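You operate a simulated robot arm through the tools that you are given. There is no shell and no other tool.

The job below is to be done with a simulated robot arm. You get a single attempt, and the scene is never put back.

Task
Open both gold knobs and set each slider to its gauge's reading.

Only the result counts: the job must be done as asked and must still hold three seconds after the hand-in. Knocking over, shifting, dropping, spilling or breaking anything else fails it.

Robot
A 7-joint arm with a two-finger parallel gripper, fixed in place. Base frame: the origin is on the floor under the middle of its stand, x ahead of it, y to its left, z up. Lengths are in mm, angles in degrees, forces in N, time in s.
It reaches about 1147 mm from its shoulder. Its first joint turns from -166.0 to 166.0 degrees. Payload 3.43 kg.
The TCP is the grasp point between the finger pads, 30 mm short of the fingertips. In the tool frame z runs along the fingers and y along their closing line. Largest opening 94 mm; finger width 28, thickness 10; the body of the gripper, 50 by 96 mm, starts 55 mm behind the TCP.
Orientation is that of the tool frame in the base frame, as a unit quaternion [x, y, z, w]. With the fingers straight down and closing along the base's y, the tool's x points along the base's -x, its y along +y and its z along -z.

Tools
- The arm moves only by the tool drive_tool. Its argument "increments" is one flat list of numbers, 7 for each row, row after row: the shift along the tool's x, y, z in units of 100 mm (1.0 is 100 mm), then the turn, a rotation vector about the tool's x, y, z in units of 180 degrees (1.0 is 180 degrees), then the opening, from 0 (shut) to 1 (fully open). In form: [tx, ty, tz, rx, ry, rz, grip, tx, ty, tz, rx, ry, rz, grip, ...]. A call has 1 to 20 rows; each row is the pose to reach, as a shift and turn from the pose commanded when the call began, along the tool's axes at that moment. A call with a number of a shift or a turn outside -1 to 1 is refused whole. A row lasts 0.2 s, in which the tool goes at most 50 mm and 8.6 degrees; a call with a longer step from one row to the next is refused whole, and so is a gripper value outside its range. A pose out of reach is approached as far as the arm can. The call stops where the force on the tool passes 60 N (or 10 N more than at its start, if that is more) or the arm is blocked; 0.2 s more then pass. Each finger travels about 45 mm/s and halts on what it meets, pressing with about 42 N; the grip force reading is that of the motor and also rises with nothing between the fingers. The clock runs only during rows and for 0.2 s after the last one: add rows that repeat a pose to give the fingers time. The reply holds the time, the measured pose of the TCP, the force on the tool along the base axes, the opening and the grip force, in the units named above and with some noise, with the torque about the TCP (base axes, N m) and any sound that the robot's microphone picked up.
- Cameras (640 x 400 px; columns grow to the right, rows downward): "scene" is fixed at [399.6, -651.4, 1577.2]; the picture's right is [0.99, -0.14, 0.00], its down [-0.05, -0.35, -0.93] and it looks along [0.13, 0.93, -0.36] (base axes); focal length 300 px, centre (320, 200). "wrist" rides on the gripper at [76, 14, -103] in the tool frame; the picture's right is [-0.18, 0.98, 0.00], its down [-0.75, -0.14, -0.64] and it looks along [-0.63, -0.12, 0.77] (tool axes); focal length 243 px, centre (320, 200). There is no depth. A picture from a camera that has moved, and an enlarged one, comes with that camera's place and axes in the base frame and with its lens.
- capture(camera): a new picture of that camera. It takes no simulated time.
- inspect(camera, box): a new picture of the part [left, top, right, bottom] of that camera's present view, enlarged. It takes no simulated time.
- job_done(): hands the job in; it is judged then, once.

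Places have to be worked out from the pictures, the camera data and where the tool is seen. Open the gripper and draw the arm clear of the work before you hand the job in, unless the task says otherwise.

The tools are called after "Request:" by a JSON object that holds its "api" and its "payload". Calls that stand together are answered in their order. drive_tool: Moves the arm, as the interface text tells. Its arguments: {"type":"object","properties":{"increments":{"type":"array"}},"required":["increments"]} The other tools are called the same way: capture (camera) takes a picture; inspect (camera, box) takes an enlarged picture of a part of a camera's view; job_done () hands the job in.

At the start:

```text
t: 0.0
eef_pos: [273.5, 311.2, 1518.6]
tool_rot: [0.0, 1.0, 0.001, 0.001]
contact_force: [0.5, 0.0, 0.0]
torque: [-0.03, 0.01, 0.05]
finger_gap: 93.9
gripper_force: 0.0
```

scene: 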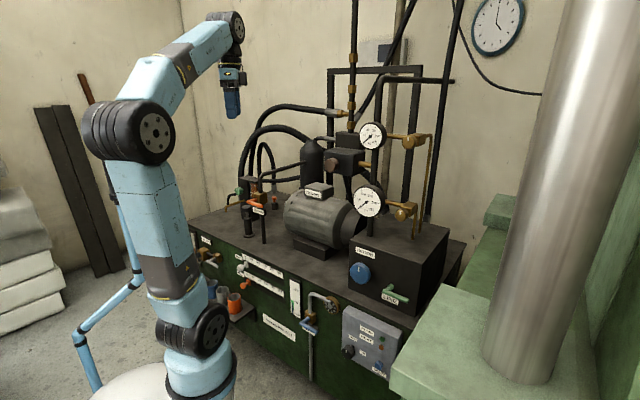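
wrist: 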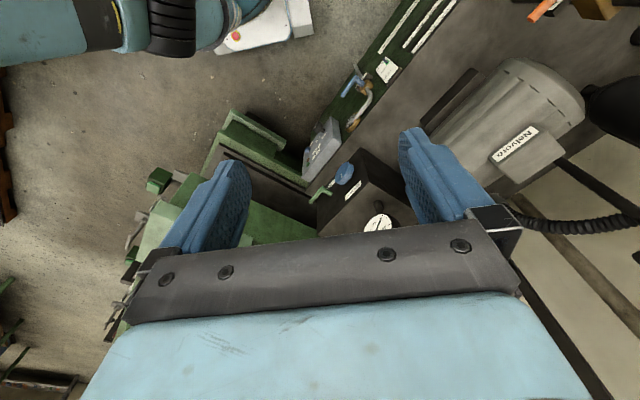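

I start by enlarging the parts of the scene that hold the gauges, gold knobs and sliders.

Request:
{"api": "inspect", "payload": {"camera": "scene", "box": [320, 100, 450, 240]}}

Request:
{"api": "inspect", "payload": {"camera": "scene", "box": [180, 230, 340, 350]}}

Request:
{"api": "inspect", "payload": {"camera": "scene", "box": [320, 240, 450, 390]}}

Request:
{"api": "inspect", "payload": {"camera": "scene", "box": [215, 150, 325, 250]}}

```text
2.86 times, centred on (385, 170) of scene
camera zoom: at [399.6, -651.4, 1577.2], right [0.99, -0.14, 0.0], down [-0.05, -0.35, -0.93], along [0.13, 0.93, -0.36], focal length 856 px, centre (134, 286)
```

zoom: 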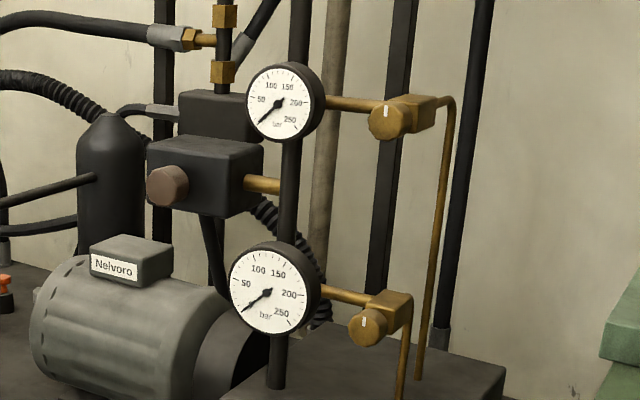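

```text
3.33 times, centred on (260, 290) of scene
camera zoom: at [399.6, -651.4, 1577.2], right [0.99, -0.14, 0.0], down [-0.05, -0.35, -0.93], along [0.13, 0.93, -0.36], focal length 998 px, centre (520, -100)
```

zoom: 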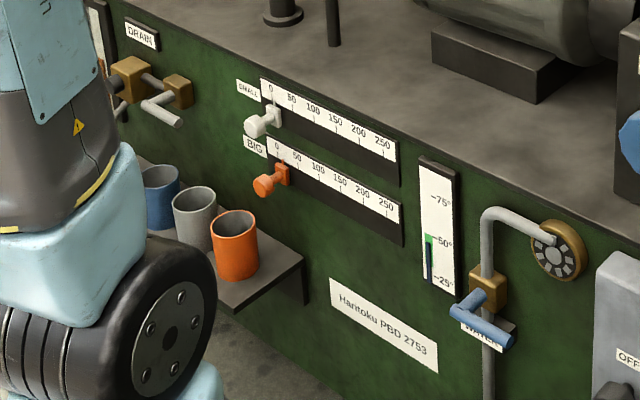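

```text
2.67 times, centred on (385, 315) of scene
camera zoom: at [399.6, -651.4, 1577.2], right [0.99, -0.14, 0.0], down [-0.05, -0.35, -0.93], along [0.13, 0.93, -0.36], focal length 798 px, centre (147, -107)
```

zoom: 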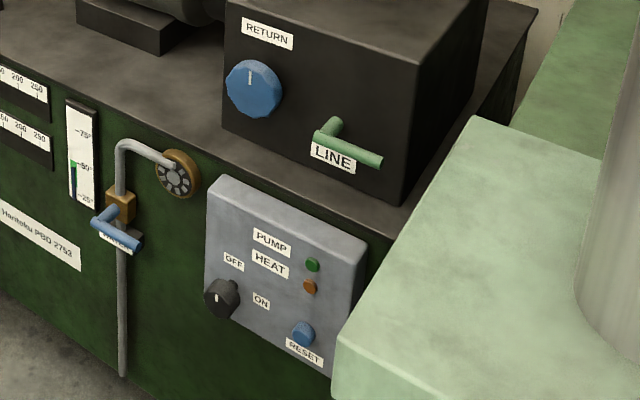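

```text
4.00 times, centred on (270, 200) of scene
camera zoom: at [399.6, -651.4, 1577.2], right [0.99, -0.14, 0.0], down [-0.05, -0.35, -0.93], along [0.13, 0.93, -0.36], focal length 1198 px, centre (520, 200)
```

zoom: 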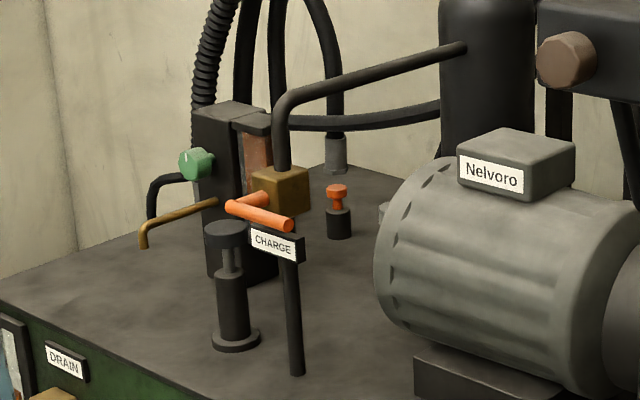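

The wrist view also sees part of the rig; I enlarge it to get better parallax for triangulation.

Request:
{"api": "inspect", "payload": {"camera": "wrist", "box": [290, 40, 450, 240]}}

Request:
{"api": "inspect", "payload": {"camera": "scene", "box": [350, 110, 430, 160]}}

Request:
{"api": "inspect", "payload": {"camera": "scene", "box": [345, 175, 425, 225]}}

Request:
{"api": "inspect", "payload": {"camera": "scene", "box": [230, 245, 290, 290]}}

```text
2.00 times, centred on (370, 140) of wrist
camera zoom: at [195.8, 324.6, 1621.4], right [0.18, 0.98, 0.0], down [0.75, -0.14, 0.64], along [0.63, -0.12, -0.77], focal length 485 px, centre (220, 320)
```

zoom: 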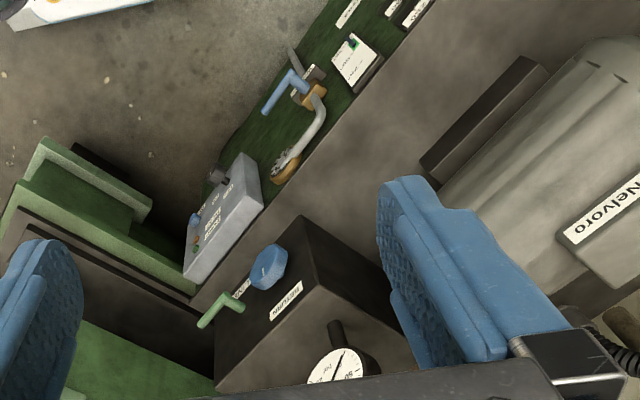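

```text
8.00 times, centred on (390, 135) of scene
camera zoom: at [399.6, -651.4, 1577.2], right [0.99, -0.14, 0.0], down [-0.05, -0.35, -0.93], along [0.13, 0.93, -0.36], focal length 2396 px, centre (-240, 720)
```

zoom: 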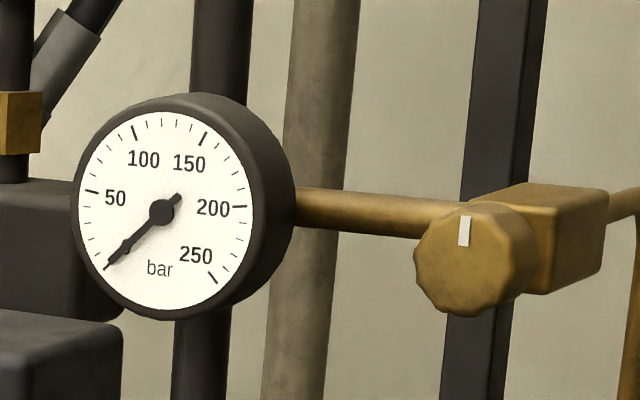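

```text
8.00 times, centred on (385, 200) of scene
camera zoom: at [399.6, -651.4, 1577.2], right [0.99, -0.14, 0.0], down [-0.05, -0.35, -0.93], along [0.13, 0.93, -0.36], focal length 2396 px, centre (-200, 200)
```

zoom: 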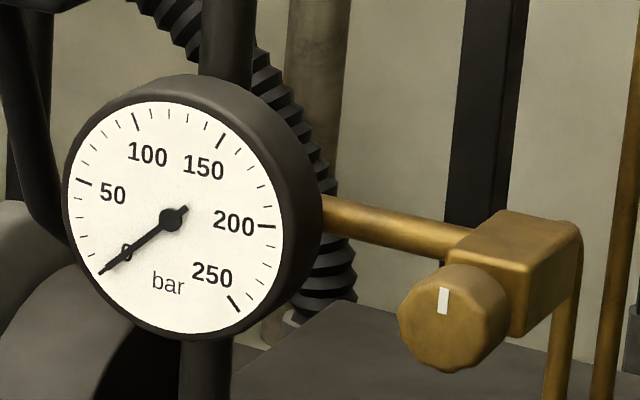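

```text
8.89 times, centred on (260, 268) of scene
camera zoom: at [399.6, -651.4, 1577.2], right [0.99, -0.14, 0.0], down [-0.05, -0.35, -0.93], along [0.13, 0.93, -0.36], focal length 2662 px, centre (853, -400)
```

zoom: 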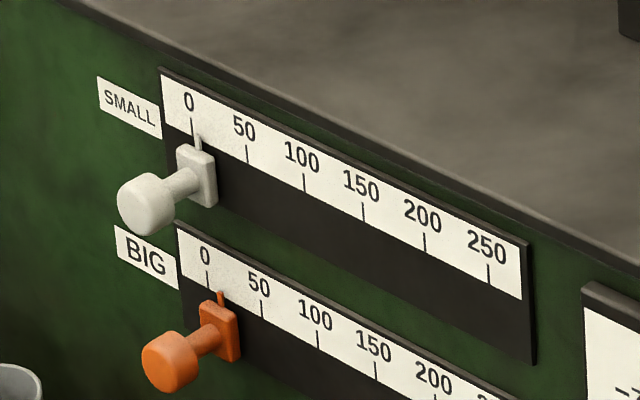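

Triangulating, the cabinet face runs roughly along (0.69, -0.73), with the gauges at about (727, 396) at heights 1152 and 1404, and the gold knobs about 145 mm to their right. In free space I turn the wrist about its vertical axis, so that the camera sits on top once the gripper points at the cabinet.

Request:
{"api": "drive_tool", "payload": {"increments": [0, 0, 0, 0, 0, 0.045, 0.6, 0, 0, 0, 0, 0, 0.09, 0.6, 0, 0, 0, 0, 0, 0.135, 0.6, 0, 0, 0, 0, 0, 0.18, 0.6, 0, 0, 0, 0, 0, 0.225, 0.6, 0, 0, 0, 0, 0, 0.27, 0.6, 0, 0, 0, 0, 0, 0.315, 0.6, 0, 0, 0, 0, 0, 0.36, 0.6, 0, 0, 0, 0, 0, 0.405, 0.6, 0, 0, 0, 0, 0, 0.45, 0.6, 0, 0, 0, 0, 0, 0.495, 0.6, 0, 0, 0, 0, 0, 0.54, 0.6, 0, 0, 0, 0, 0, 0.585, 0.6, 0, 0, 0, 0, 0, 0.63, 0.6, 0, 0, 0, 0, 0, 0.675, 0.6, 0, 0, 0, 0, 0, 0.72, 0.6, 0, 0, 0, 0, 0, 0.759, 0.6]}}

```text
t: 3.8
eef_pos: [230.3, 322.8, 1485.5]
tool_rot: [0.894, 0.449, 0.005, -0.001]
contact_force: [-0.7, -0.1, 0.0]
torque: [-0.02, -0.05, -0.01]
finger_gap: 56.6
gripper_force: 0.1
out of reach, approached as far as the arm can: row 14, 15, 16, 17
stopped in row 17: the arm was blocked; the commanded pose is now the measured one
```

The wrist reached a joint limit about 10° short of the flip, which is close enough because the margin grows as the arm swings toward the knobs. Now I pitch the gripper up to horizontal while moving 100 mm to the right.

Request:
{"api": "drive_tool", "payload": {"increments": [0, 0.083, 0, 0, 0.042, 0, 0.6, 0, 0.167, 0, 0, 0.083, 0, 0.6, 0, 0.25, 0, 0, 0.125, 0, 0.6, 0, 0.333, 0, 0, 0.167, 0, 0.6, 0, 0.417, 0, 0, 0.208, 0, 0.6, 0, 0.5, 0, 0, 0.25, 0, 0.6, 0, 0.583, 0, 0, 0.292, 0, 0.6, 0, 0.667, 0, 0, 0.333, 0, 0.6, 0, 0.75, 0, 0, 0.375, 0, 0.6, 0, 0.833, 0, 0, 0.417, 0, 0.6, 0, 0.917, 0, 0, 0.458, 0, 0.6, 0, 1.0, 0, 0, 0.5, 0, 0.6]}}

```text
t: 6.4
eef_pos: [313.4, 263.8, 1485.1]
tool_rot: [0.63, 0.314, 0.635, -0.318]
contact_force: [0.6, 0.6, -0.4]
torque: [-0.03, -0.02, -0.03]
finger_gap: 56.3
gripper_force: 0.0
```

The gripper is now horizontal with the camera on top. I yaw about 10° to square up with the cabinet and continue to the right toward a viewing pose.

Request:
{"api": "drive_tool", "payload": {"increments": [-0.15, 0.25, 0, -0.0135, 0, 0, 0.6, -0.3, 0.5, 0, -0.027, 0, 0, 0.6, -0.45, 0.75, 0, -0.0405, 0, 0, 0.6, -0.6, 1.0, 0, -0.054, 0, 0, 0.6]}}

Request:
{"api": "drive_tool", "payload": {"increments": [0, 0.35, 0, 0, 0, 0, 0.6, 0, 0.7, 0, 0, 0, 0, 0.6, 0, 1.0, 0, 0, 0, 0, 0.6]}}

Request:
{"api": "capture", "payload": {"camera": "wrist"}}

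Request:
{"api": "capture", "payload": {"camera": "scene"}}

```text
t: 7.4
eef_pos: [393.2, 203.2, 1424.8]
tool_rot: [0.654, 0.259, 0.66, -0.263]
contact_force: [0.3, 0.0, 0.0]
torque: [-0.03, 0.02, -0.03]
finger_gap: 56.3
gripper_force: 0.1
```

```text
t: 8.2
eef_pos: [463.0, 130.0, 1425.7]
tool_rot: [0.654, 0.26, 0.66, -0.263]
contact_force: [0.6, -0.5, 0.3]
torque: [0.03, 0.03, -0.02]
finger_gap: 56.6
gripper_force: 0.0
```

```text
taken
camera wrist: at [396.6, 49.0, 1501.0], right [0.68, -0.71, -0.19], down [-0.56, -0.33, -0.76], along [0.48, 0.62, -0.62], focal length 243 px, centre (320, 200)
```

wrist: 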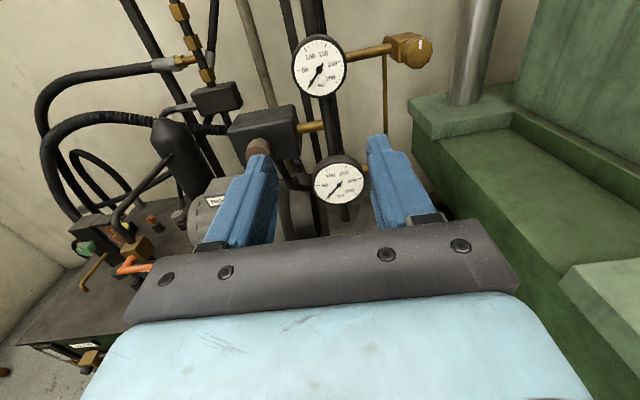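

```text
taken
```

scene: 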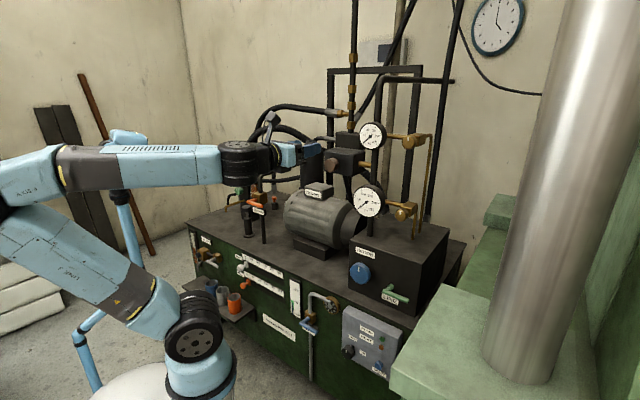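

Both gauges and the upper gold knob are in view. I enlarge them for triangulation.

Request:
{"api": "inspect", "payload": {"camera": "wrist", "box": [270, 20, 450, 132]}}

Request:
{"api": "inspect", "payload": {"camera": "wrist", "box": [280, 120, 440, 220]}}

```text
3.56 times, centred on (360, 76) of wrist
camera zoom: at [396.6, 49.0, 1501.0], right [0.68, -0.71, -0.19], down [-0.56, -0.33, -0.76], along [0.48, 0.62, -0.62], focal length 863 px, centre (178, 641)
```

zoom: 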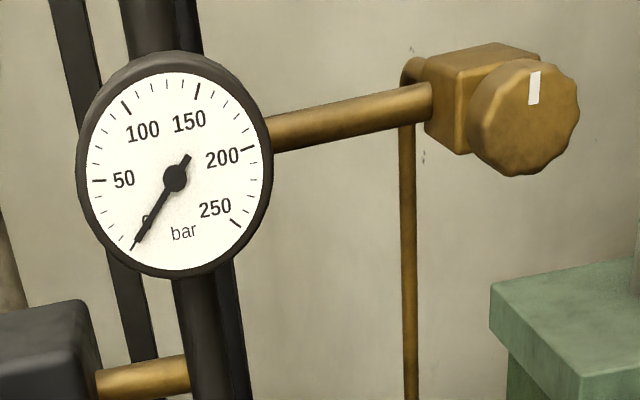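

```text
4.00 times, centred on (360, 170) of wrist
camera zoom: at [396.6, 49.0, 1501.0], right [0.68, -0.71, -0.19], down [-0.56, -0.33, -0.76], along [0.48, 0.62, -0.62], focal length 970 px, centre (160, 320)
```

zoom: 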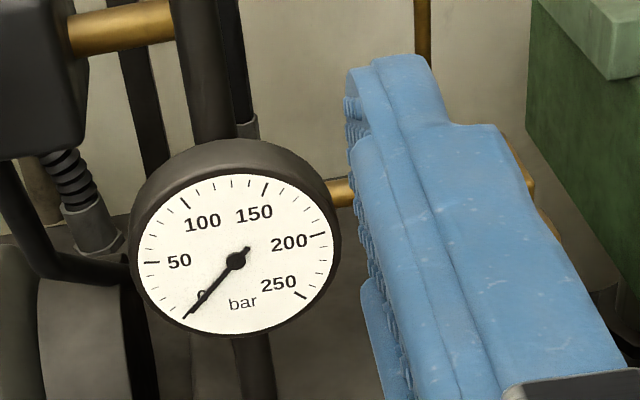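

Triangulated: the upper knob's face is near (802, 243, 1409), the lower near (801, 244, 1162), each about 44 mm wide and facing -n, where n = (0.727, 0.687, 0). I move over to stand off in front of the upper knob.

Request:
{"api": "drive_tool", "payload": {"increments": [-0.05, 0.34, 0, 0, 0, 0, 0.75, -0.1, 0.68, 0, 0, 0, 0, 0.75, -0.15, 1.0, 0, 0, 0, 0, 0.75]}}

Request:
{"api": "drive_tool", "payload": {"increments": [0, 0.17, 0.33, 0, 0, 0, 0.75, 0, 0.34, 0.66, 0, 0, 0, 0.75, 0, 0.51, 1.0, 0, 0, 0, 0.75]}}

Request:
{"api": "capture", "payload": {"camera": "wrist"}}

Request:
{"api": "capture", "payload": {"camera": "scene"}}

```text
t: 9.0
eef_pos: [532.4, 57.3, 1408.9]
tool_rot: [0.654, 0.26, 0.66, -0.264]
contact_force: [-1.6, 0.1, 0.3]
torque: [-0.02, 0.01, 0.01]
finger_gap: 70.5
gripper_force: 0.0
```

```text
t: 9.8
eef_pos: [639.5, 87.5, 1410.5]
tool_rot: [0.654, 0.26, 0.66, -0.264]
contact_force: [-0.5, -0.3, 0.7]
torque: [-0.02, 0.01, -0.03]
finger_gap: 70.6
gripper_force: 0.1
```

```text
taken
camera wrist: at [573.4, 6.9, 1486.1], right [0.68, -0.71, -0.19], down [-0.56, -0.33, -0.76], along [0.48, 0.62, -0.62], focal length 243 px, centre (320, 200)
```

wrist: 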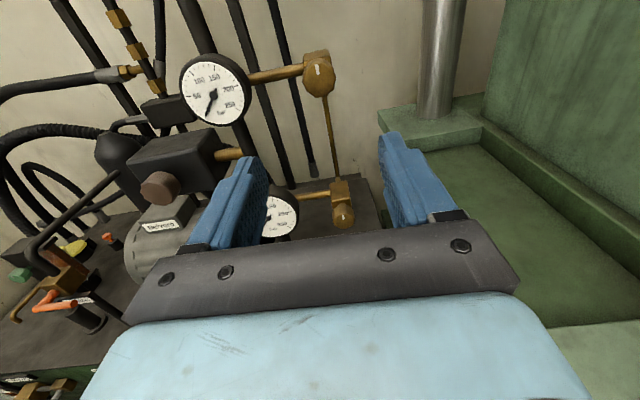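

```text
taken
```

scene: 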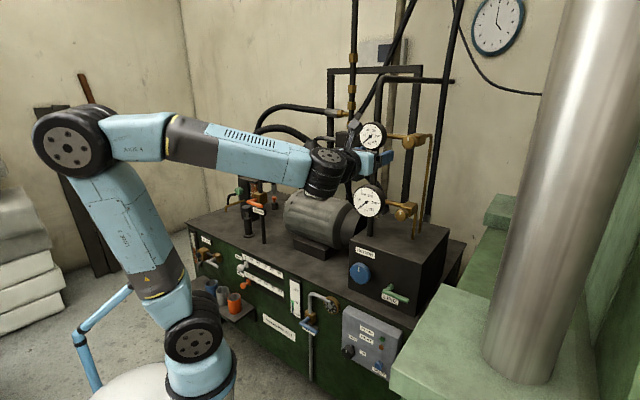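

Now both gold knobs are visible in the wrist view. I enlarge it to refine their positions.

Request:
{"api": "inspect", "payload": {"camera": "wrist", "box": [280, 40, 376, 100]}}

Request:
{"api": "inspect", "payload": {"camera": "wrist", "box": [290, 170, 386, 230]}}

Request:
{"api": "inspect", "payload": {"camera": "scene", "box": [350, 110, 430, 160]}}

```text
6.67 times, centred on (328, 70) of wrist
camera zoom: at [573.4, 6.9, 1486.1], right [0.68, -0.71, -0.19], down [-0.56, -0.33, -0.76], along [0.48, 0.62, -0.62], focal length 1618 px, centre (267, 1067)
```

zoom: 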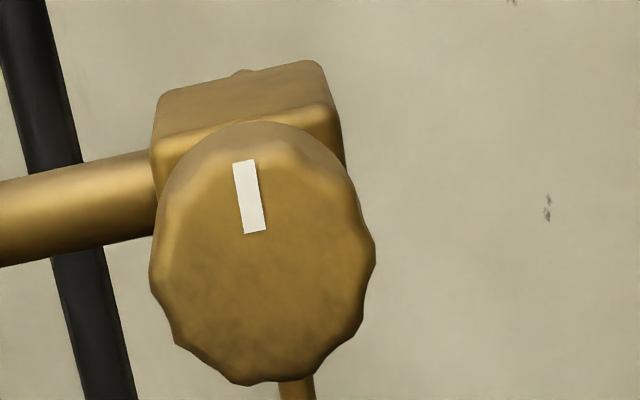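

```text
6.67 times, centred on (338, 200) of wrist
camera zoom: at [573.4, 6.9, 1486.1], right [0.68, -0.71, -0.19], down [-0.56, -0.33, -0.76], along [0.48, 0.62, -0.62], focal length 1618 px, centre (200, 200)
```

zoom: 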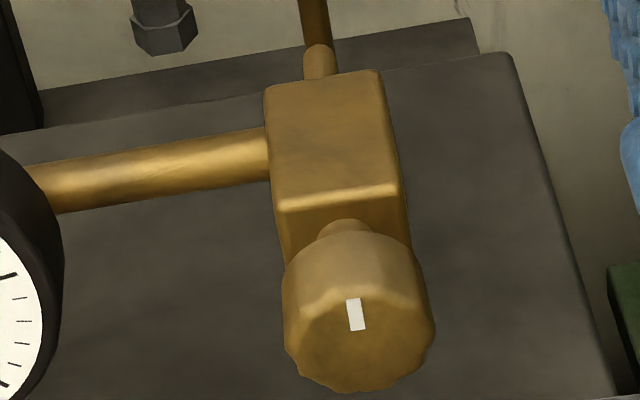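

```text
8.00 times, centred on (390, 135) of scene
camera zoom: at [399.6, -651.4, 1577.2], right [0.99, -0.14, 0.0], down [-0.05, -0.35, -0.93], along [0.13, 0.93, -0.36], focal length 2396 px, centre (-240, 720)
```

zoom: 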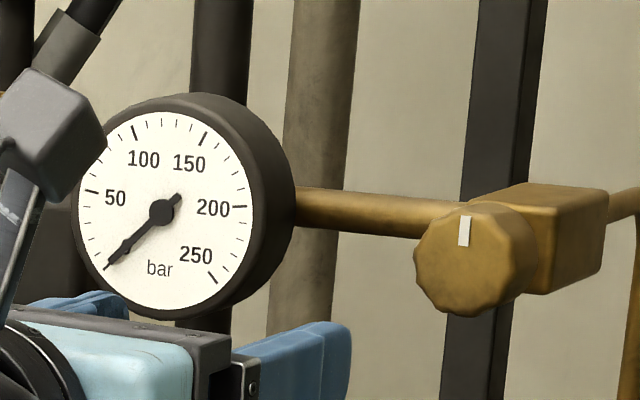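

The upper knob is within 2 mm of the tool axis, about 225 mm ahead. I advance 100 mm, then 90 mm more, with the fingers at about 70 mm.

Request:
{"api": "drive_tool", "payload": {"increments": [-0.005, -0.01, 0.33, 0, 0, 0, 0.75, -0.01, -0.015, 0.66, 0, 0, 0, 0.75, -0.01, -0.02, 1.0, 0, 0, 0, 0.75]}}

Request:
{"api": "drive_tool", "payload": {"increments": [0, 0, 0.3, 0, 0, 0, 0.75, 0, 0, 0.6, 0, 0, 0, 0.75, 0, 0, 0.75, 0, 0, 0, 0.75, 0, 0, 0.9, 0, 0, 0, 0.75]}}

Request:
{"api": "capture", "payload": {"camera": "wrist"}}

Request:
{"api": "inspect", "payload": {"camera": "scene", "box": [340, 100, 436, 160]}}

```text
t: 10.6
eef_pos: [710.1, 159.5, 1410.4]
tool_rot: [0.653, 0.259, 0.66, -0.265]
contact_force: [-0.1, -0.2, -0.1]
torque: [-0.03, 0.0, 0.03]
finger_gap: 70.4
gripper_force: 0.0
```

```text
t: 11.6
eef_pos: [777.0, 221.2, 1409.4]
tool_rot: [0.654, 0.259, 0.66, -0.263]
contact_force: [-0.7, -0.4, 0.2]
torque: [-0.02, 0.01, 0.01]
finger_gap: 70.5
gripper_force: 0.1
```

```text
taken
camera wrist: at [710.6, 139.5, 1485.8], right [0.68, -0.71, -0.19], down [-0.56, -0.33, -0.76], along [0.48, 0.62, -0.62], focal length 243 px, centre (320, 200)
```

wrist: 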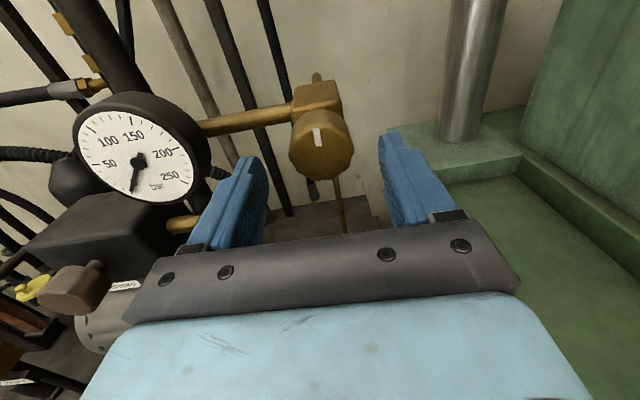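

```text
6.67 times, centred on (388, 130) of scene
camera zoom: at [399.6, -651.4, 1577.2], right [0.99, -0.14, 0.0], down [-0.05, -0.35, -0.93], along [0.13, 0.93, -0.36], focal length 1996 px, centre (-133, 667)
```

zoom: 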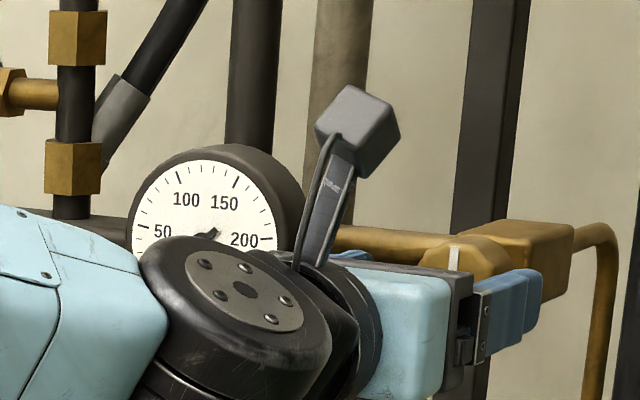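

I check the knob's height and depth against the fingers more closely before closing in.

Request:
{"api": "inspect", "payload": {"camera": "wrist", "box": [230, 60, 422, 180]}}

Request:
{"api": "inspect", "payload": {"camera": "scene", "box": [385, 120, 433, 150]}}

```text
3.33 times, centred on (326, 120) of wrist
camera zoom: at [710.6, 139.5, 1485.8], right [0.68, -0.71, -0.19], down [-0.56, -0.33, -0.76], along [0.48, 0.62, -0.62], focal length 809 px, centre (300, 467)
```

zoom: 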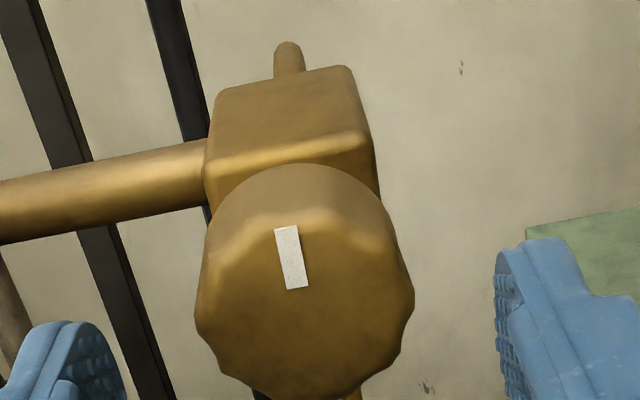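

```text
13.33 times, centred on (409, 135) of scene
camera zoom: at [399.6, -651.4, 1577.2], right [0.99, -0.14, 0.0], down [-0.05, -0.35, -0.93], along [0.13, 0.93, -0.36], focal length 3993 px, centre (-867, 1067)
```

zoom: 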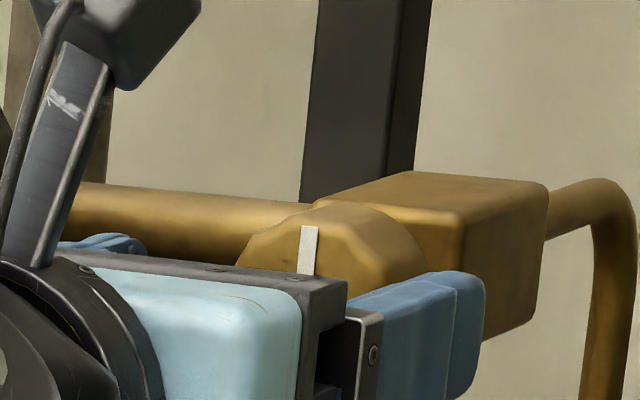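

The knob is centred on the tool axis with its face about 38 mm ahead of the TCP. I advance 30 mm and close the fingers on it.

Request:
{"api": "drive_tool", "payload": {"increments": [0, 0, 0.15, 0, 0, 0, 0.75, 0, 0, 0.3, 0, 0, 0, 0.75, 0, 0, 0.3, 0, 0, 0, 0.6, 0, 0, 0.3, 0, 0, 0, 0.5, 0, 0, 0.3, 0, 0, 0, 0.4, 0, 0, 0.3, 0, 0, 0, 0.35, 0, 0, 0.3, 0, 0, 0, 0.35, 0, 0, 0.3, 0, 0, 0, 0.35]}}

Request:
{"api": "capture", "payload": {"camera": "wrist"}}

Request:
{"api": "inspect", "payload": {"camera": "scene", "box": [340, 100, 436, 160]}}

```text
t: 13.4
eef_pos: [799.8, 240.7, 1410.6]
tool_rot: [0.655, 0.26, 0.659, -0.264]
contact_force: [9.8, -6.4, 5.5]
torque: [-0.26, 0.17, 0.76]
finger_gap: 42.6
gripper_force: 44.8
```

```text
taken
camera wrist: at [733.0, 159.9, 1487.0], right [0.68, -0.71, -0.19], down [-0.56, -0.33, -0.76], along [0.48, 0.62, -0.62], focal length 243 px, centre (320, 200)
```

wrist: 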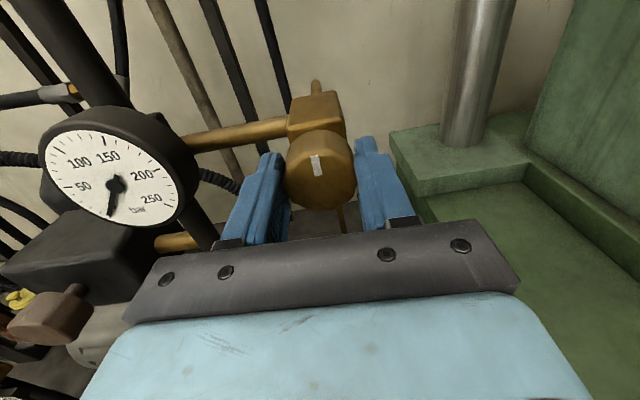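

```text
6.67 times, centred on (388, 130) of scene
camera zoom: at [399.6, -651.4, 1577.2], right [0.99, -0.14, 0.0], down [-0.05, -0.35, -0.93], along [0.13, 0.93, -0.36], focal length 1996 px, centre (-133, 667)
```

zoom: 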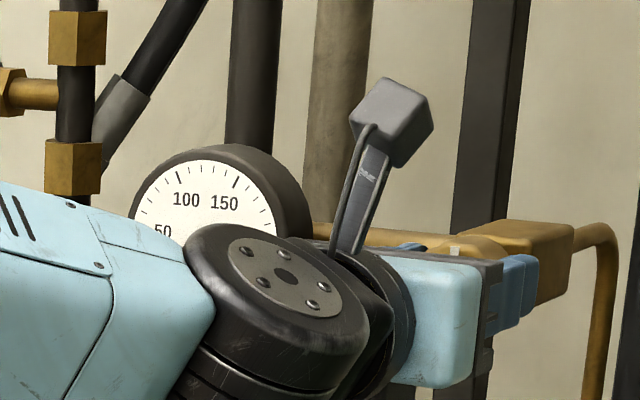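

The knob is gripped (gap 42.6 mm). I turn it counterclockwise 30° as seen from the front and check the torque and the gauge.

Request:
{"api": "drive_tool", "payload": {"increments": [0, 0.005, 0, 0, 0, -0.04, 0.35, 0, 0.01, 0, 0, 0, -0.08, 0.35, 0, 0.01, 0, 0, 0, -0.12, 0.35, 0, 0.01, 0, 0, 0, -0.16, 0.35]}}

Request:
{"api": "capture", "payload": {"camera": "wrist"}}

```text
t: 14.4
eef_pos: [798.6, 241.6, 1411.3]
tool_rot: [0.569, 0.414, 0.704, -0.091]
contact_force: [4.6, -3.5, 2.4]
torque: [0.35, -0.31, 1.55]
finger_gap: 42.1
gripper_force: 45.4
```

```text
taken
camera wrist: at [706.2, 188.3, 1484.4], right [0.65, -0.69, 0.31], down [-0.3, -0.61, -0.73], along [0.7, 0.39, -0.6], focal length 243 px, centre (320, 200)
```

wrist: 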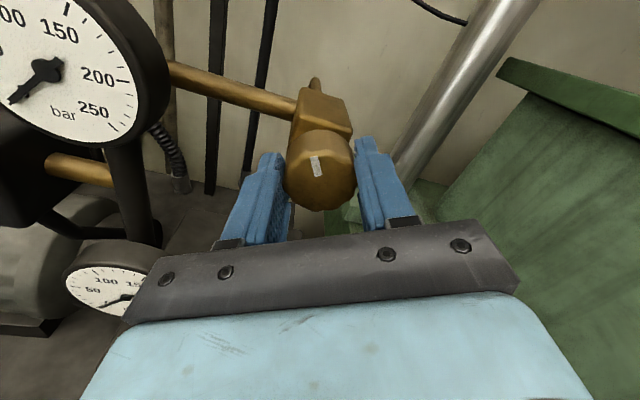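

The knob follows the hand and turns freely, but the gauge hasn't moved yet. I keep turning 60° more in the same direction.

Request:
{"api": "drive_tool", "payload": {"increments": [0, 0, 0, 0, 0, -0.045, 0.35, 0, 0, 0, 0, 0, -0.09, 0.35, 0, 0, 0, 0, 0, -0.135, 0.35, 0, 0, 0, 0, 0, -0.18, 0.35, 0, 0, 0, 0, 0, -0.225, 0.35, 0, 0, 0, 0, 0, -0.27, 0.35, 0, 0, 0, 0, 0, -0.315, 0.35, 0, 0, 0, 0, 0, -0.35, 0.35]}}

Request:
{"api": "capture", "payload": {"camera": "wrist"}}

Request:
{"api": "inspect", "payload": {"camera": "scene", "box": [330, 100, 458, 180]}}

```text
t: 16.2
eef_pos: [798.7, 242.8, 1409.2]
tool_rot: [0.269, 0.652, 0.647, 0.29]
contact_force: [-18.2, 2.5, -25.8]
torque: [-0.09, 1.14, 0.37]
finger_gap: 41.8
gripper_force: 45.2
```

```text
taken
camera wrist: at [670.7, 227.3, 1421.7], right [0.1, -0.12, 0.99], down [0.05, -0.99, -0.12], along [0.99, 0.07, -0.1], focal length 243 px, centre (320, 200)
```

wrist: 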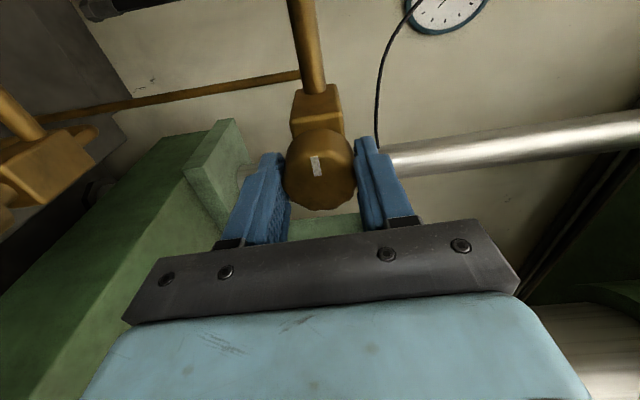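

```text
5.00 times, centred on (394, 140) of scene
camera zoom: at [399.6, -651.4, 1577.2], right [0.99, -0.14, 0.0], down [-0.05, -0.35, -0.93], along [0.13, 0.93, -0.36], focal length 1497 px, centre (-50, 500)
```

zoom: 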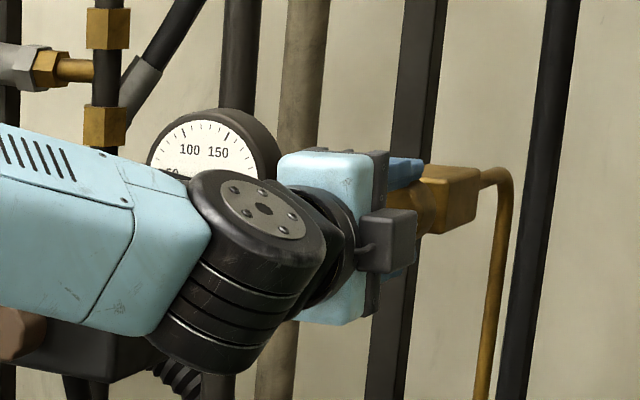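

The knob turned about 90° with some side load (~26 N down), so the grip is slightly off-centre. I shift about 1.5 mm down to relieve it and turn another 90°.

Request:
{"api": "drive_tool", "payload": {"increments": [0.003, -0.012, 0, 0, 0, -0.02, 0.35, 0.005, -0.015, 0, 0, 0, -0.065, 0.35, 0.005, -0.015, 0, 0, 0, -0.11, 0.35, 0.005, -0.015, 0, 0, 0, -0.155, 0.35, 0.005, -0.015, 0, 0, 0, -0.2, 0.35, 0.005, -0.015, 0, 0, 0, -0.245, 0.35]}}

Request:
{"api": "capture", "payload": {"camera": "wrist"}}

Request:
{"api": "inspect", "payload": {"camera": "scene", "box": [330, 100, 458, 180]}}

```text
t: 17.6
eef_pos: [799.7, 241.0, 1410.9]
tool_rot: [0.005, 0.703, 0.492, 0.513]
contact_force: [3.4, -2.2, -7.4]
torque: [1.0, -0.2, 0.24]
finger_gap: 42.2
gripper_force: 35.2
```

```text
taken
camera wrist: at [680.6, 217.2, 1364.7], right [-0.4, 0.41, 0.82], down [-0.04, -0.9, 0.44], along [0.91, 0.14, 0.38], focal length 243 px, centre (320, 200)
```

wrist: 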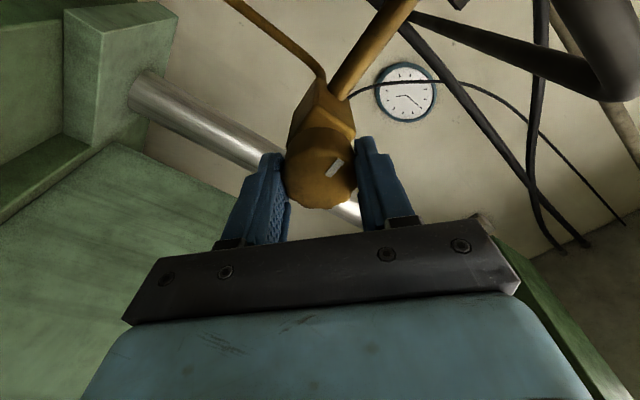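

```text
5.00 times, centred on (394, 140) of scene
camera zoom: at [399.6, -651.4, 1577.2], right [0.99, -0.14, 0.0], down [-0.05, -0.35, -0.93], along [0.13, 0.93, -0.36], focal length 1497 px, centre (-50, 500)
```

zoom: 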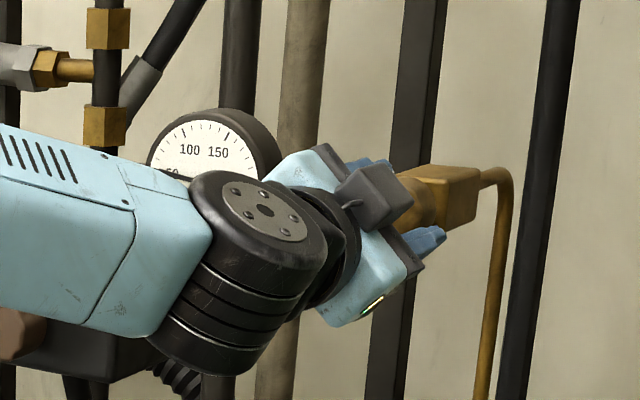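

The mark has now slipped back relative to the fingers, so the knob met its end stop at roughly 90° of turn. I release, back away and read the gauge.

Request:
{"api": "drive_tool", "payload": {"increments": [0, 0, 0, 0, 0, 0, 0.5, 0, 0, 0, 0, 0, 0, 0.65, 0, 0, 0, 0, 0, 0, 0.75, 0, 0, 0, 0, 0, 0, 0.75, 0, 0, -0.3, 0, 0, 0, 0.75, 0, 0, -0.65, 0, 0, 0, 0.75, 0, 0, -1.0, 0, 0, 0, 0.75]}}

Request:
{"api": "capture", "payload": {"camera": "wrist"}}

Request:
{"api": "inspect", "payload": {"camera": "scene", "box": [330, 100, 458, 180]}}

```text
t: 19.2
eef_pos: [727.4, 172.1, 1407.9]
tool_rot: [0.005, 0.704, 0.492, 0.512]
contact_force: [1.0, 0.5, 0.1]
torque: [0.02, -0.02, -0.01]
finger_gap: 70.2
gripper_force: 0.1
```

```text
taken
camera wrist: at [607.9, 148.9, 1363.4], right [-0.4, 0.41, 0.82], down [-0.04, -0.9, 0.44], along [0.92, 0.14, 0.38], focal length 243 px, centre (320, 200)
```

wrist: 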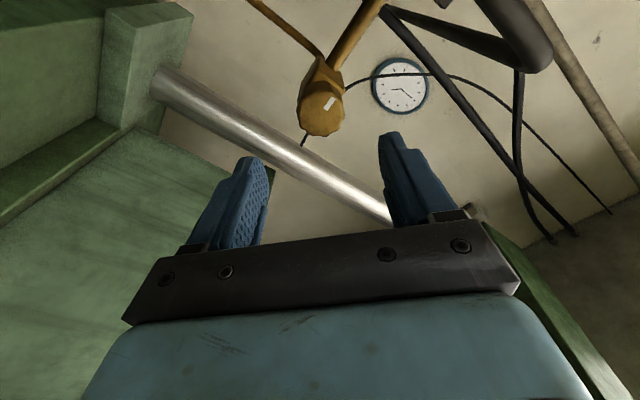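

```text
5.00 times, centred on (394, 140) of scene
camera zoom: at [399.6, -651.4, 1577.2], right [0.99, -0.14, 0.0], down [-0.05, -0.35, -0.93], along [0.13, 0.93, -0.36], focal length 1497 px, centre (-50, 500)
```

zoom: 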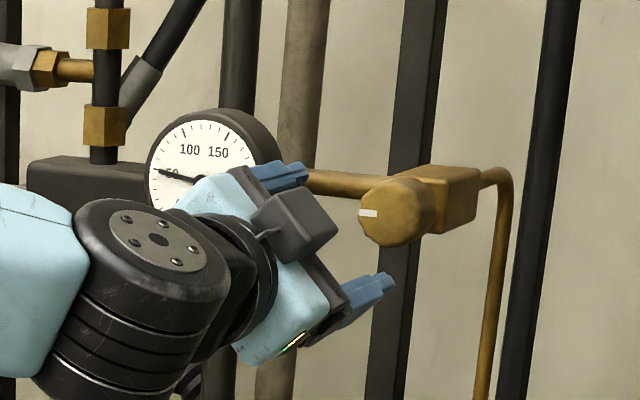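

The upper knob's mark now points left (90° open) and its gauge has risen to about 50-60 bar. I rotate the wrist back and start descending toward the lower gold knob.

Request:
{"api": "drive_tool", "payload": {"increments": [0.045, -0.044, 0, 0, 0, 0.044, 0.75, 0.09, -0.087, 0, 0, 0, 0.0875, 0.75, 0.134, -0.131, 0, 0, 0, 0.131, 0.75, 0.179, -0.175, 0, 0, 0, 0.175, 0.75, 0.224, -0.218, 0, 0, 0, 0.219, 0.75, 0.269, -0.262, 0, 0, 0, 0.2625, 0.75, 0.313, -0.305, 0, 0, 0, 0.306, 0.75, 0.358, -0.349, 0, 0, 0, 0.35, 0.75, 0.403, -0.393, 0, 0, 0, 0.394, 0.75, 0.448, -0.436, 0, 0, 0, 0.4375, 0.75, 0.492, -0.48, 0, 0, 0, 0.481, 0.75, 0.537, -0.524, 0, 0, 0, 0.525, 0.75, 0.582, -0.567, 0, 0, 0, 0.569, 0.75, 0.627, -0.611, 0, 0, 0, 0.6125, 0.75, 0.671, -0.655, 0, 0, 0, 0.656, 0.75, 0.716, -0.698, 0, 0, 0, 0.7, 0.75]}}

Request:
{"api": "capture", "payload": {"camera": "wrist"}}

Request:
{"api": "capture", "payload": {"camera": "scene"}}

```text
t: 22.6
eef_pos: [727.1, 174.2, 1309.3]
tool_rot: [0.63, 0.314, 0.68, -0.206]
contact_force: [-0.1, -0.5, 0.0]
torque: [0.0, 0.0, 0.03]
finger_gap: 70.2
gripper_force: 0.1
```

```text
taken
camera wrist: at [651.0, 101.7, 1386.2], right [0.69, -0.73, -0.02], down [-0.47, -0.43, -0.77], along [0.55, 0.54, -0.63], focal length 243 px, centre (320, 200)
```

wrist: 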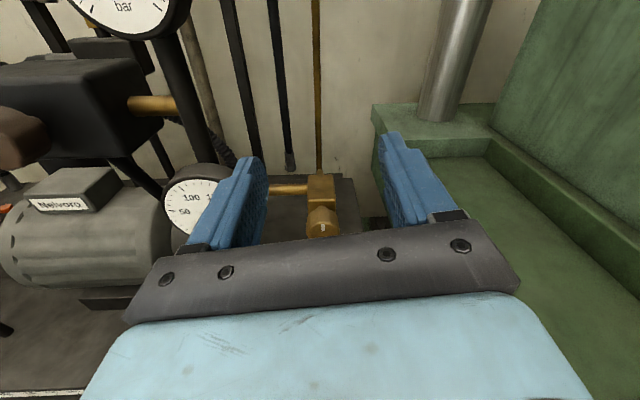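

```text
taken
```

scene: 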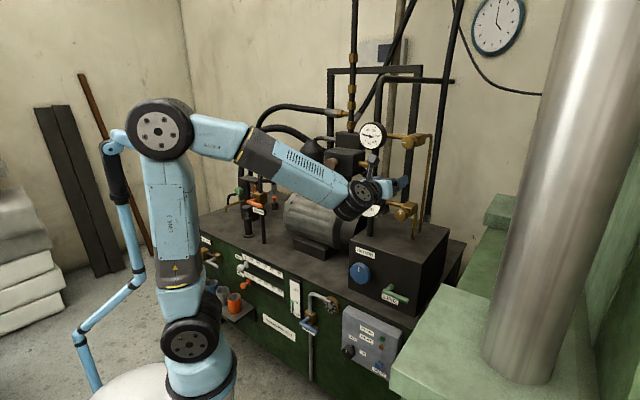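

The path is clear. I continue down to the lower knob's height (about 1163), and also read the upper gauge in the scene view.

Request:
{"api": "drive_tool", "payload": {"increments": [-0.33, -0.056, 0, 0, 0, 0, 0.75, -0.66, -0.112, 0, 0, 0, 0, 0.75, -0.986, -0.1675, -0.009, 0, 0, 0, 0.75]}}

Request:
{"api": "drive_tool", "payload": {"increments": [-0.227, -0.038, 0, 0, 0, 0, 0.75, -0.454, -0.077, -0.004, 0, 0, 0, 0.75]}}

Request:
{"api": "capture", "payload": {"camera": "wrist"}}

Request:
{"api": "inspect", "payload": {"camera": "scene", "box": [350, 110, 430, 160]}}

```text
t: 23.4
eef_pos: [725.1, 174.0, 1209.0]
tool_rot: [0.629, 0.315, 0.68, -0.205]
contact_force: [0.0, -0.2, -0.8]
torque: [0.0, 0.02, -0.03]
finger_gap: 70.8
gripper_force: 0.1
```

```text
t: 24.0
eef_pos: [725.1, 174.5, 1163.9]
tool_rot: [0.629, 0.315, 0.68, -0.206]
contact_force: [0.5, -0.2, 0.4]
torque: [-0.04, 0.02, -0.02]
finger_gap: 70.6
gripper_force: 0.1
```

```text
taken
camera wrist: at [650.4, 102.2, 1240.5], right [0.69, -0.73, -0.01], down [-0.47, -0.43, -0.77], along [0.55, 0.54, -0.63], focal length 243 px, centre (320, 200)
```

wrist: 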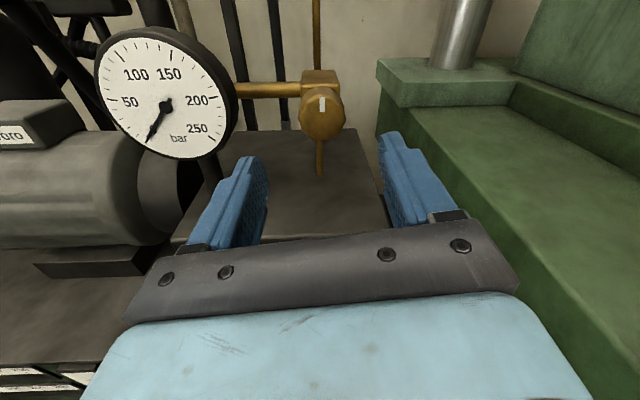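

```text
8.00 times, centred on (390, 135) of scene
camera zoom: at [399.6, -651.4, 1577.2], right [0.99, -0.14, 0.0], down [-0.05, -0.35, -0.93], along [0.13, 0.93, -0.36], focal length 2396 px, centre (-240, 720)
```

zoom: 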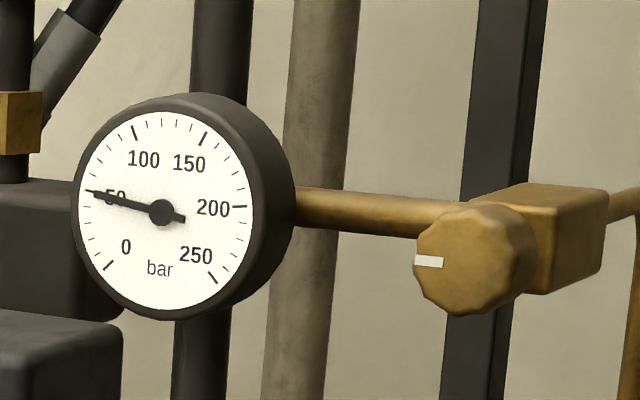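

The upper (smaller) gauge reads about 50 bar. I enlarge the lower knob to check alignment.

Request:
{"api": "inspect", "payload": {"camera": "wrist", "box": [272, 60, 368, 160]}}

```text
4.00 times, centred on (320, 110) of wrist
camera zoom: at [650.4, 102.2, 1240.5], right [0.69, -0.73, -0.01], down [-0.47, -0.43, -0.77], along [0.55, 0.54, -0.63], focal length 970 px, centre (320, 560)
```

zoom: 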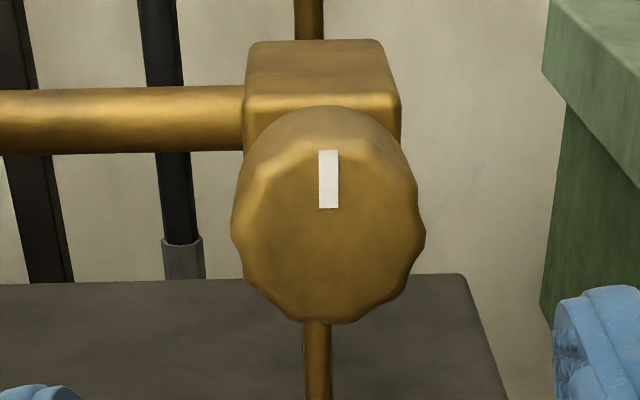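

The lower knob's face is about 107 mm ahead, and 4 mm below the tool axis. I advance 65 mm with that correction and look again.

Request:
{"api": "drive_tool", "payload": {"increments": [-0.02, 0.0, 0.33, 0, 0, 0, 0.75, -0.035, 0.0, 0.65, 0, 0, 0, 0.75]}}

Request:
{"api": "inspect", "payload": {"camera": "wrist", "box": [224, 60, 416, 180]}}

```text
t: 24.6
eef_pos: [774.4, 216.7, 1162.6]
tool_rot: [0.629, 0.316, 0.68, -0.206]
contact_force: [0.0, 0.4, 0.2]
torque: [-0.03, 0.01, 0.03]
finger_gap: 70.6
gripper_force: 0.0
```

```text
3.33 times, centred on (320, 120) of wrist
camera zoom: at [698.7, 146.2, 1238.2], right [0.69, -0.73, -0.01], down [-0.47, -0.43, -0.77], along [0.55, 0.54, -0.63], focal length 809 px, centre (320, 467)
```

zoom: 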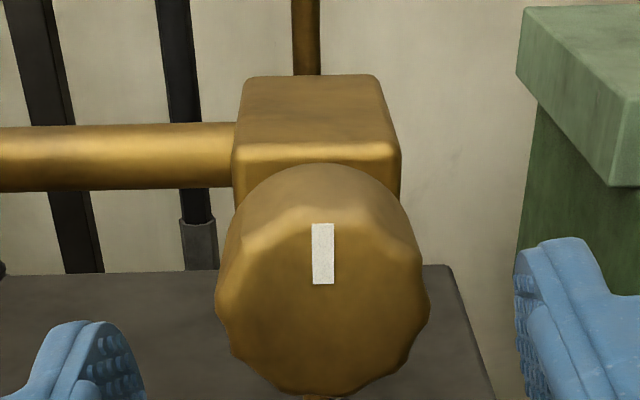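

Aligned to within 1 mm, with the face about 41 mm ahead. I advance 33 mm and close on the knob.

Request:
{"api": "drive_tool", "payload": {"increments": [-0.005, 0, 0.17, 0, 0, 0, 0.75, -0.01, 0, 0.33, 0, 0, 0, 0.75, -0.01, 0, 0.33, 0, 0, 0, 0.6, -0.01, 0, 0.33, 0, 0, 0, 0.5, -0.01, 0, 0.33, 0, 0, 0, 0.4, -0.01, 0, 0.33, 0, 0, 0, 0.35, -0.01, 0, 0.33, 0, 0, 0, 0.35, -0.01, 0, 0.33, 0, 0, 0, 0.35]}}

Request:
{"api": "capture", "payload": {"camera": "wrist"}}

```text
t: 26.4
eef_pos: [797.8, 241.0, 1159.2]
tool_rot: [0.629, 0.316, 0.68, -0.206]
contact_force: [-0.1, 1.1, -0.2]
torque: [-0.2, 0.24, 1.35]
finger_gap: 42.4
gripper_force: 44.9
```

```text
taken
camera wrist: at [723.4, 168.9, 1237.0], right [0.69, -0.73, -0.01], down [-0.47, -0.43, -0.77], along [0.55, 0.54, -0.64], focal length 243 px, centre (320, 200)
```

wrist: 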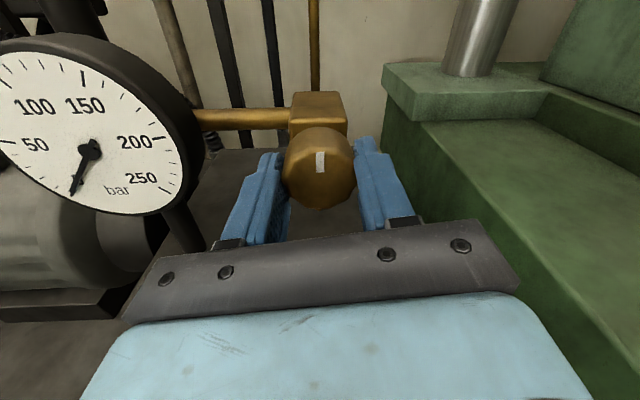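

Good grip with almost no side load. I turn it counterclockwise 90° in steady steps.

Request:
{"api": "drive_tool", "payload": {"increments": [0, 0, 0, 0, 0, -0.045, 0.35, 0, 0, 0, 0, 0, -0.09, 0.35, 0, 0, 0, 0, 0, -0.135, 0.35, 0, 0, 0, 0, 0, -0.18, 0.35, 0, 0, 0, 0, 0, -0.225, 0.35, 0, 0, 0, 0, 0, -0.27, 0.35, 0, 0, 0, 0, 0, -0.315, 0.35, 0, 0, 0, 0, 0, -0.36, 0.35, 0, 0, 0, 0, 0, -0.405, 0.35, 0, 0, 0, 0, 0, -0.45, 0.35]}}

Request:
{"api": "capture", "payload": {"camera": "wrist"}}

Request:
{"api": "inspect", "payload": {"camera": "scene", "box": [330, 160, 458, 240]}}

```text
t: 28.6
eef_pos: [799.0, 240.0, 1159.2]
tool_rot: [0.274, 0.649, 0.65, 0.285]
contact_force: [-0.2, 4.0, 9.1]
torque: [-0.48, 0.46, 0.75]
finger_gap: 41.8
gripper_force: 45.1
```

```text
taken
camera wrist: at [670.2, 225.6, 1172.4], right [0.11, -0.13, 0.99], down [0.05, -0.99, -0.14], along [0.99, 0.07, -0.1], focal length 243 px, centre (320, 200)
```

wrist: 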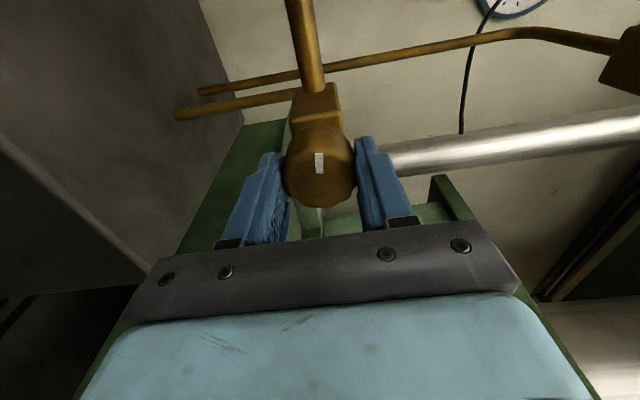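

```text
5.00 times, centred on (394, 200) of scene
camera zoom: at [399.6, -651.4, 1577.2], right [0.99, -0.14, 0.0], down [-0.05, -0.35, -0.93], along [0.13, 0.93, -0.36], focal length 1497 px, centre (-50, 200)
```

zoom: 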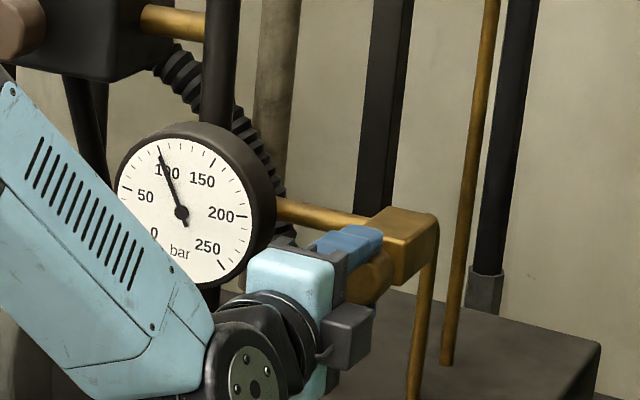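

The knob followed, and the big gauge has risen to about 100 bar. I turn a little more to be sure it reaches its end stop.

Request:
{"api": "drive_tool", "payload": {"increments": [0, 0.003, 0, 0, 0, -0.04, 0.35, 0, 0.005, 0, 0, 0, -0.08, 0.35, 0, 0.005, 0, 0, 0, -0.11, 0.35]}}

Request:
{"api": "capture", "payload": {"camera": "wrist"}}

Request:
{"api": "inspect", "payload": {"camera": "scene", "box": [330, 160, 458, 240]}}

```text
t: 29.4
eef_pos: [798.4, 239.9, 1159.7]
tool_rot: [0.158, 0.686, 0.592, 0.393]
contact_force: [-2.0, -2.4, 6.3]
torque: [0.69, -0.07, -0.2]
finger_gap: 41.6
gripper_force: 38.4
```

```text
taken
camera wrist: at [670.6, 224.9, 1146.1], right [-0.13, 0.12, 0.98], down [0.05, -0.99, 0.13], along [0.99, 0.07, 0.12], focal length 243 px, centre (320, 200)
```

wrist: 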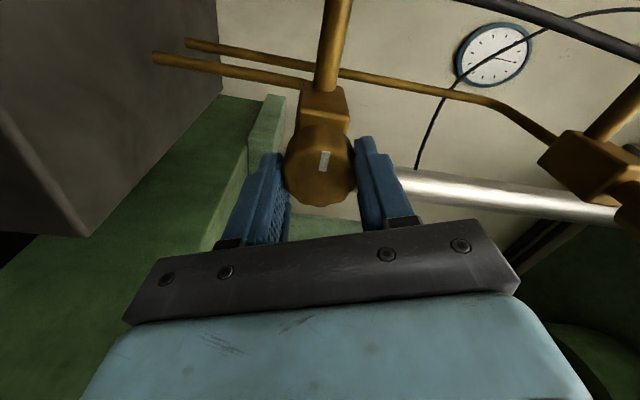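

```text
5.00 times, centred on (394, 200) of scene
camera zoom: at [399.6, -651.4, 1577.2], right [0.99, -0.14, 0.0], down [-0.05, -0.35, -0.93], along [0.13, 0.93, -0.36], focal length 1497 px, centre (-50, 200)
```

zoom: 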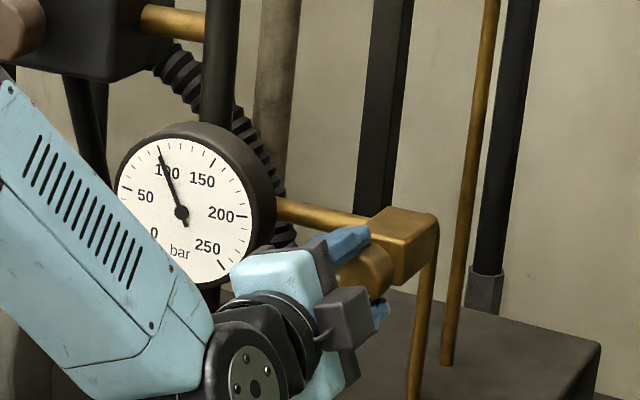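

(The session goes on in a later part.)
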